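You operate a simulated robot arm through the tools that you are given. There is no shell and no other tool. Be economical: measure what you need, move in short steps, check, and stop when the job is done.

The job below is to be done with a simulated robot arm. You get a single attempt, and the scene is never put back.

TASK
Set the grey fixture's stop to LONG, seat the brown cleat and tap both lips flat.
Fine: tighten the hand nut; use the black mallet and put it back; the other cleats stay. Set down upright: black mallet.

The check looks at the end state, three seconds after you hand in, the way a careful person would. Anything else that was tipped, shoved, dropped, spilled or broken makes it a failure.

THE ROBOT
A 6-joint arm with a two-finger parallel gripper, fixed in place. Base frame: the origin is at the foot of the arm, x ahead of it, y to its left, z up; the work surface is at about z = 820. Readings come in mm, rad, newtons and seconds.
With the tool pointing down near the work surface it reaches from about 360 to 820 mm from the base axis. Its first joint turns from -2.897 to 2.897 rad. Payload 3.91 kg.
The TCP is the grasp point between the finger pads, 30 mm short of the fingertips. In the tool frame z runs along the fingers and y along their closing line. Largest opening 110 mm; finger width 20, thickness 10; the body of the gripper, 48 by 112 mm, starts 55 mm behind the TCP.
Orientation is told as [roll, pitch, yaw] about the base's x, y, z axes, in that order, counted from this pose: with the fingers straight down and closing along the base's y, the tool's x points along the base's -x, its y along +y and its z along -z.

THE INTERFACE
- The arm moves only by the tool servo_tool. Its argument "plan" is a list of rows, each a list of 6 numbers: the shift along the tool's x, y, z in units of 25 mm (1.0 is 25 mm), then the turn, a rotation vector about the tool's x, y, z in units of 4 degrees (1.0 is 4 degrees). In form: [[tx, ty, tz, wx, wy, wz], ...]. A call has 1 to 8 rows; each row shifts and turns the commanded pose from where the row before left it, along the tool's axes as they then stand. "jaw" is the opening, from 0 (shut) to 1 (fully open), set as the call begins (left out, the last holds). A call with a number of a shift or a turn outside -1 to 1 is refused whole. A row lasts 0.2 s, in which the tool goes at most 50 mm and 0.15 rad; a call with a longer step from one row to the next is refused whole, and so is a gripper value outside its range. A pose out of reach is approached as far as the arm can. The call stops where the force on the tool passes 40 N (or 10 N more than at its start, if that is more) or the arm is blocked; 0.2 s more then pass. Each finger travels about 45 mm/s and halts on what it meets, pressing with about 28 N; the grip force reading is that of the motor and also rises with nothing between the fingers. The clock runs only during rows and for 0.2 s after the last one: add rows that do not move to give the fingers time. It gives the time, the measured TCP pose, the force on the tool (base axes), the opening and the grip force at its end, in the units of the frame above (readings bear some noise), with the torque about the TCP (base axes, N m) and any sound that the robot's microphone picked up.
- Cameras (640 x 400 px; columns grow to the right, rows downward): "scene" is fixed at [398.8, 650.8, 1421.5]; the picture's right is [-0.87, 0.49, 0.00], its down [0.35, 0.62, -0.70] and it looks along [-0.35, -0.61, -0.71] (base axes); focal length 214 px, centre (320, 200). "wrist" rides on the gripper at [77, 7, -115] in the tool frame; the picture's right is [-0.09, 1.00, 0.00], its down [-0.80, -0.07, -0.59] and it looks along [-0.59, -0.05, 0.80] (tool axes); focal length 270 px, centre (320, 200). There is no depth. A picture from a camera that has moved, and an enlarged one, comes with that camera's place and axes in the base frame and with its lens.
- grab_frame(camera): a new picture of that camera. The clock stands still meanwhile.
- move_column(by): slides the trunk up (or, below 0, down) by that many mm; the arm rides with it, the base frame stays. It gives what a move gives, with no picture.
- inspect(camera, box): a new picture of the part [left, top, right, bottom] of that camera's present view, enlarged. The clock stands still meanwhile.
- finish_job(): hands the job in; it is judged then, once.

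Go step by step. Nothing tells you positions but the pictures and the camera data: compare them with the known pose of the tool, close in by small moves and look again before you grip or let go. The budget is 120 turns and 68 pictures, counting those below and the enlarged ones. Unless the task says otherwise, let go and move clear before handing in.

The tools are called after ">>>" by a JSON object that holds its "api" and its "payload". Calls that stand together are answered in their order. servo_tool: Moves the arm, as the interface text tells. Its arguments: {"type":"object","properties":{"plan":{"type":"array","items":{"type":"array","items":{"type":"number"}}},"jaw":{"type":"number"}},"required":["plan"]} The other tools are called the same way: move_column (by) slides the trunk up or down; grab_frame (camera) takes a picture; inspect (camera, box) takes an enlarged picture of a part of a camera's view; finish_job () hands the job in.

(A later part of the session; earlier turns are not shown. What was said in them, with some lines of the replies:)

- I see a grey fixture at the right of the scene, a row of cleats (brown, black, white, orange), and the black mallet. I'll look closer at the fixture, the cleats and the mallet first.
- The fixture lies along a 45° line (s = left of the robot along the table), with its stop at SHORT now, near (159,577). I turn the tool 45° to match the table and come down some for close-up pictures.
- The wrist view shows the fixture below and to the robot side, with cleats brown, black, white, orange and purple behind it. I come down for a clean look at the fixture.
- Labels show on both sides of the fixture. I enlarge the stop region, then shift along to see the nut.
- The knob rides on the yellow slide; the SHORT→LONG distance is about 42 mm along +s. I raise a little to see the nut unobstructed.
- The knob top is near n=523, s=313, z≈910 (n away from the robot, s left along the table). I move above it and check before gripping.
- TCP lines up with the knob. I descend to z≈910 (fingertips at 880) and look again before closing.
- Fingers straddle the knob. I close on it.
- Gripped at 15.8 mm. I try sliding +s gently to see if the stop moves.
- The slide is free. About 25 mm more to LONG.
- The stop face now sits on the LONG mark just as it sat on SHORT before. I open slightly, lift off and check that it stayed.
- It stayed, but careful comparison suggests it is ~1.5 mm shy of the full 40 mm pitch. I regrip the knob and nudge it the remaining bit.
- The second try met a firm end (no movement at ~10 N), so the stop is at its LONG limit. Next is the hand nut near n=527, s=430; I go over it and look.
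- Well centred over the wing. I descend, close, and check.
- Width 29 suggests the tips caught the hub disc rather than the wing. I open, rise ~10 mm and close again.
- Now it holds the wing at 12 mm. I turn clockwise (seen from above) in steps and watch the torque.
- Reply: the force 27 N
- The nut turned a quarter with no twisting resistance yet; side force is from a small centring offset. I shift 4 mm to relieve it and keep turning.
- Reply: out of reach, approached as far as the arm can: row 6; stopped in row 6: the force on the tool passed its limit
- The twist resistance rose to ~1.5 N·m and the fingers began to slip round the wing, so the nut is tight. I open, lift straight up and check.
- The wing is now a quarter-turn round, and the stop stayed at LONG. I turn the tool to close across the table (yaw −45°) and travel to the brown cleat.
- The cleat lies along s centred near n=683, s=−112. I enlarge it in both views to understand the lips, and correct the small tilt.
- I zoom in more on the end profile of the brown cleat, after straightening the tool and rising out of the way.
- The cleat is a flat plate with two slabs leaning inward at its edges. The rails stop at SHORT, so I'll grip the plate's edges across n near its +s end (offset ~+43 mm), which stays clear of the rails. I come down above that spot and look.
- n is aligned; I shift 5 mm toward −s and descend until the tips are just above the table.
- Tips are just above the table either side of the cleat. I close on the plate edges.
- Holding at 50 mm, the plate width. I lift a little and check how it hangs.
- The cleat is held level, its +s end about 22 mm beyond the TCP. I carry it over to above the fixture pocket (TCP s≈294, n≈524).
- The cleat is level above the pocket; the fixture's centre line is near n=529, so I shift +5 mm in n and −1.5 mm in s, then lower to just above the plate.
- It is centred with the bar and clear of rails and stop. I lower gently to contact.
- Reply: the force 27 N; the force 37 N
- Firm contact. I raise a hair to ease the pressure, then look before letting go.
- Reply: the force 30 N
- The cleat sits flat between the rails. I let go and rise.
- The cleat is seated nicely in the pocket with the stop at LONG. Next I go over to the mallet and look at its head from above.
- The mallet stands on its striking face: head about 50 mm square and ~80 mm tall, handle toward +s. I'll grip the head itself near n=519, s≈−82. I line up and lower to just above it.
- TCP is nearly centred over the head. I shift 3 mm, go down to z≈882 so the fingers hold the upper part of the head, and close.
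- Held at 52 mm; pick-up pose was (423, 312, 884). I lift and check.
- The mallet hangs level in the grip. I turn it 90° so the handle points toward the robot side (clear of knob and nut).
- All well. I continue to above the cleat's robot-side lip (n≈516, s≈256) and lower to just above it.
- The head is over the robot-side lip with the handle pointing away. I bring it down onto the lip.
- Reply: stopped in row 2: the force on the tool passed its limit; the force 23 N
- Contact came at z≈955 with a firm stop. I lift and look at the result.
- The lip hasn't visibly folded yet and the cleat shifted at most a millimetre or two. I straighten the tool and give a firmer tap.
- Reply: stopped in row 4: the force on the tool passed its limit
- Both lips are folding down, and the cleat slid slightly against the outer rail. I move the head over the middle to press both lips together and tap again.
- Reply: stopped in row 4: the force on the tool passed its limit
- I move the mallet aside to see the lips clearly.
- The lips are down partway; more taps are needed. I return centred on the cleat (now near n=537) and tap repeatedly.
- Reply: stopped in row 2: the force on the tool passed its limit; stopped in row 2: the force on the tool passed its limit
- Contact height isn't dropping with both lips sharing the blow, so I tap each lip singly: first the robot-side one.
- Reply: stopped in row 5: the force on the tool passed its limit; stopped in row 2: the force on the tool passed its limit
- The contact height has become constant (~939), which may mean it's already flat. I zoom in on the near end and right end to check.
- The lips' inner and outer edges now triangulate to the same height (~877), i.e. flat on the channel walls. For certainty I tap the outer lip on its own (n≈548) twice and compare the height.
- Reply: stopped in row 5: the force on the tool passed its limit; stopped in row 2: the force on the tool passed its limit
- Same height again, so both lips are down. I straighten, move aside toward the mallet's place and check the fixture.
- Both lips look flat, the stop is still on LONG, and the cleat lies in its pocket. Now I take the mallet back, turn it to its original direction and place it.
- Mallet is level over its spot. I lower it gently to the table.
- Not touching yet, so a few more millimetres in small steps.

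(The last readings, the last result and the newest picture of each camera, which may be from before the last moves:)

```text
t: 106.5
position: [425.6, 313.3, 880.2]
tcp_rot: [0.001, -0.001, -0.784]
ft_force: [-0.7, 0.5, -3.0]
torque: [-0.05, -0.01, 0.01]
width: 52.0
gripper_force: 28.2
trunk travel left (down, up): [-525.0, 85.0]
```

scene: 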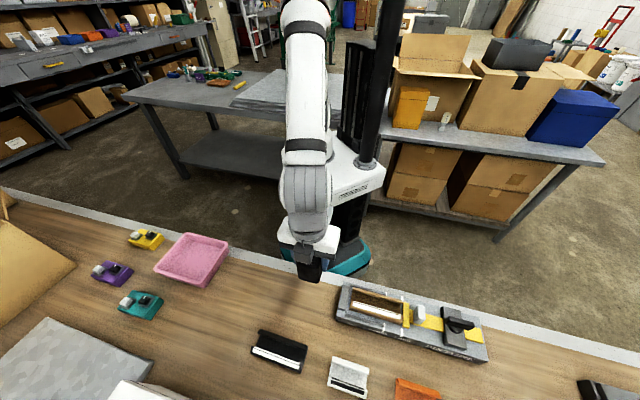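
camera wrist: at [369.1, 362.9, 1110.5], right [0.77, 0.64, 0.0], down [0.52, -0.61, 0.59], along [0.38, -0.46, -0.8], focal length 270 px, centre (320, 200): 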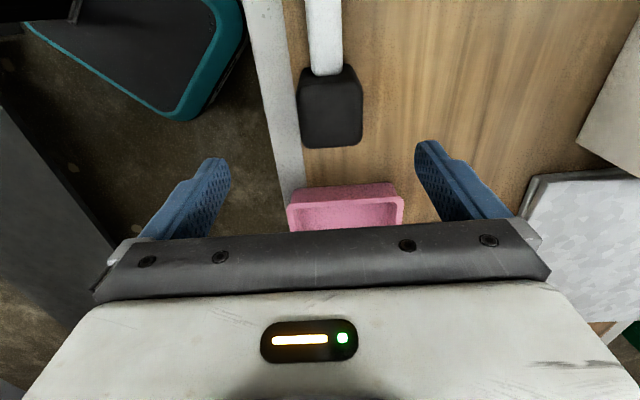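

>>> {"api": "servo_tool", "payload": {"plan": [[0, 0, 0.04, 0, 0, 0], [0, 0, 0.04, 0, 0, 0], [0, 0, 0, 0, 0, 0]]}}

>>> {"api": "inspect", "payload": {"camera": "scene", "box": [200, 220, 330, 302]}}

```text
t: 107.3
position: [425.4, 313.3, 878.8]
tcp_rot: [-0.001, 0.001, -0.784]
ft_force: [0.1, -0.4, -2.5]
torque: [0.0, -0.03, -0.01]
width: 52.1
gripper_force: 28.3
trunk travel left (down, up): [-525.0, 85.0]
```

```text
4.88 times, centred on (265, 261) of scene
camera zoom: at [398.8, 650.8, 1421.5], right [-0.87, 0.49, 0.0], down [0.35, 0.62, -0.7], along [-0.35, -0.61, -0.71], focal length 1046 px, centre (588, -98)
```

zoom: 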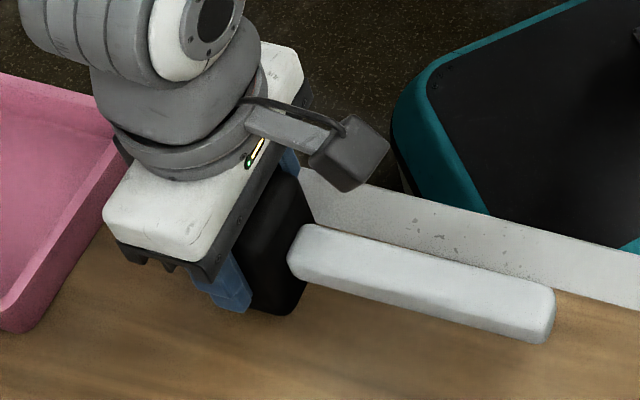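

Close to the original placement; a couple of millimetres to go.

>>> {"api": "servo_tool", "payload": {"plan": [[0, 0, 0.04, 0, 0, 0], [0, 0, 0.04, 0, 0, 0], [0, 0, 0, 0, 0, 0]]}}

>>> {"api": "servo_tool", "payload": {"plan": [[0, 0, 0.04, 0, 0, 0], [0, 0, 0.02, 0, 0, 0], [0, 0, 0, 0, 0, 0]]}}

```text
t: 108.1
position: [425.1, 312.6, 877.9]
tcp_rot: [0.001, -0.001, -0.784]
ft_force: [-3.3, 1.3, 3.9]
torque: [-0.11, 0.03, -0.06]
width: 51.8
gripper_force: 28.0
trunk travel left (down, up): [-525.0, 85.0]
```

```text
t: 108.9
position: [424.5, 311.7, 876.9]
tcp_rot: [0.003, 0.0, -0.78]
ft_force: [-2.4, 2.9, 22.9]
torque: [-0.75, 0.08, -0.08]
width: 52.0
gripper_force: 28.3
trunk travel left (down, up): [-525.0, 85.0]
```

Now it rests on the table. I release and rise.

>>> {"api": "servo_tool", "payload": {"plan": [[0, 0, -0.03, 0, 0, 0], [0, 0, 0, 0, 0, 0], [0, 0, 0, 0, 0, 0], [0, 0, 0, 0, 0, 0], [0, 0, -0.5, 0, 0, 0], [0, 0, -1, 0, 0, 0], [0, 0, -1, 0, 0, 0], [0, 0, -1, 0, 0, 0]], "jaw": 1}}

>>> {"api": "servo_tool", "payload": {"plan": [[0, 0, -1, 0, 0, 0], [0, 0, -1, 0, 0, 0], [-1, 0, 0, 0, 0, 0], [-1, 0, 0, 0, 0, 0], [-1, 0, 0, 0, 0, 0]]}}

>>> {"api": "grab_frame", "payload": {"camera": "scene"}}

>>> {"api": "inspect", "payload": {"camera": "scene", "box": [220, 240, 332, 310]}}

>>> {"api": "inspect", "payload": {"camera": "scene", "box": [335, 275, 495, 365]}}

```text
t: 110.7
position: [424.5, 313.1, 964.0]
tcp_rot: [-0.002, 0.001, -0.784]
ft_force: [0.7, 0.7, -0.6]
torque: [-0.01, 0.01, 0.0]
width: 109.9
gripper_force: 0.1
trunk travel left (down, up): [-525.0, 85.0]
```

```text
t: 111.9
position: [478.2, 258.4, 1013.7]
tcp_rot: [0.001, 0.003, -0.783]
ft_force: [0.0, 0.2, 0.7]
torque: [-0.03, -0.01, 0.02]
width: 110.0
gripper_force: 0.1
trunk travel left (down, up): [-525.0, 85.0]
```

```text
7 pictures are left
```

scene: 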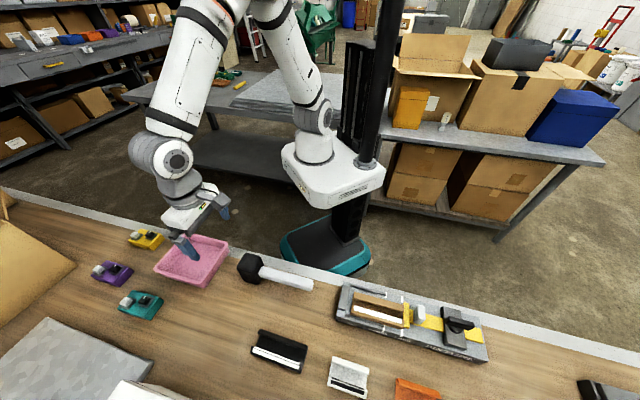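

```text
5.71 times, centred on (276, 275) of scene
camera zoom: at [398.8, 650.8, 1421.5], right [-0.87, 0.49, 0.0], down [0.35, 0.62, -0.7], along [-0.35, -0.61, -0.71], focal length 1226 px, centre (571, -229)
```

zoom: 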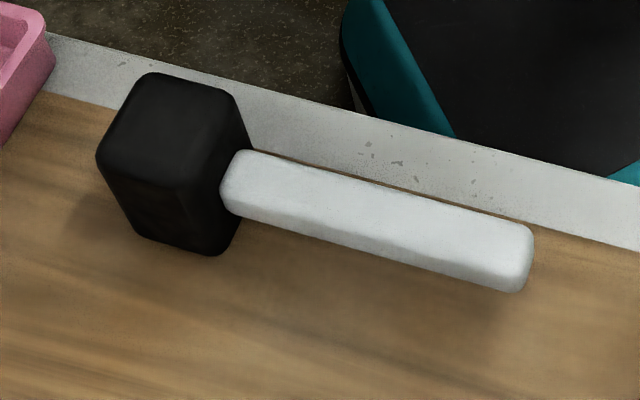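

```text
4.00 times, centred on (415, 320) of scene
camera zoom: at [398.8, 650.8, 1421.5], right [-0.87, 0.49, 0.0], down [0.35, 0.62, -0.7], along [-0.35, -0.61, -0.71], focal length 858 px, centre (-60, -280)
```

zoom: 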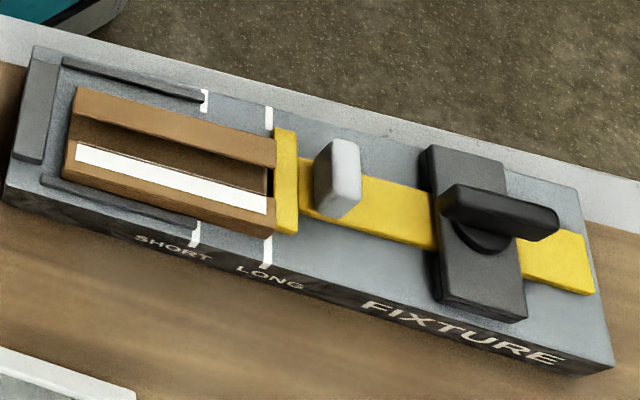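

The stop is at LONG with the nut tight, the cleat is in its pocket with both lips down, and the mallet stands upright in its old place. The gripper is open and clear, so I hand in.

>>> {"api": "finish_job", "payload": {}}

```text
The job is handed in.
```

I set the grey fixture's stop to LONG, tightened the hand nut, seated the brown cleat and tapped both lips down. The black mallet is back upright in its place.

I judged the lips flat from the pictures and from the mallet stopping at the same height on repeated taps. I did not measure their angle directly. The tapping also slid the cleat a few millimetres inside its pocket, so it now rests against the stop and the rail on the far side from the robot.
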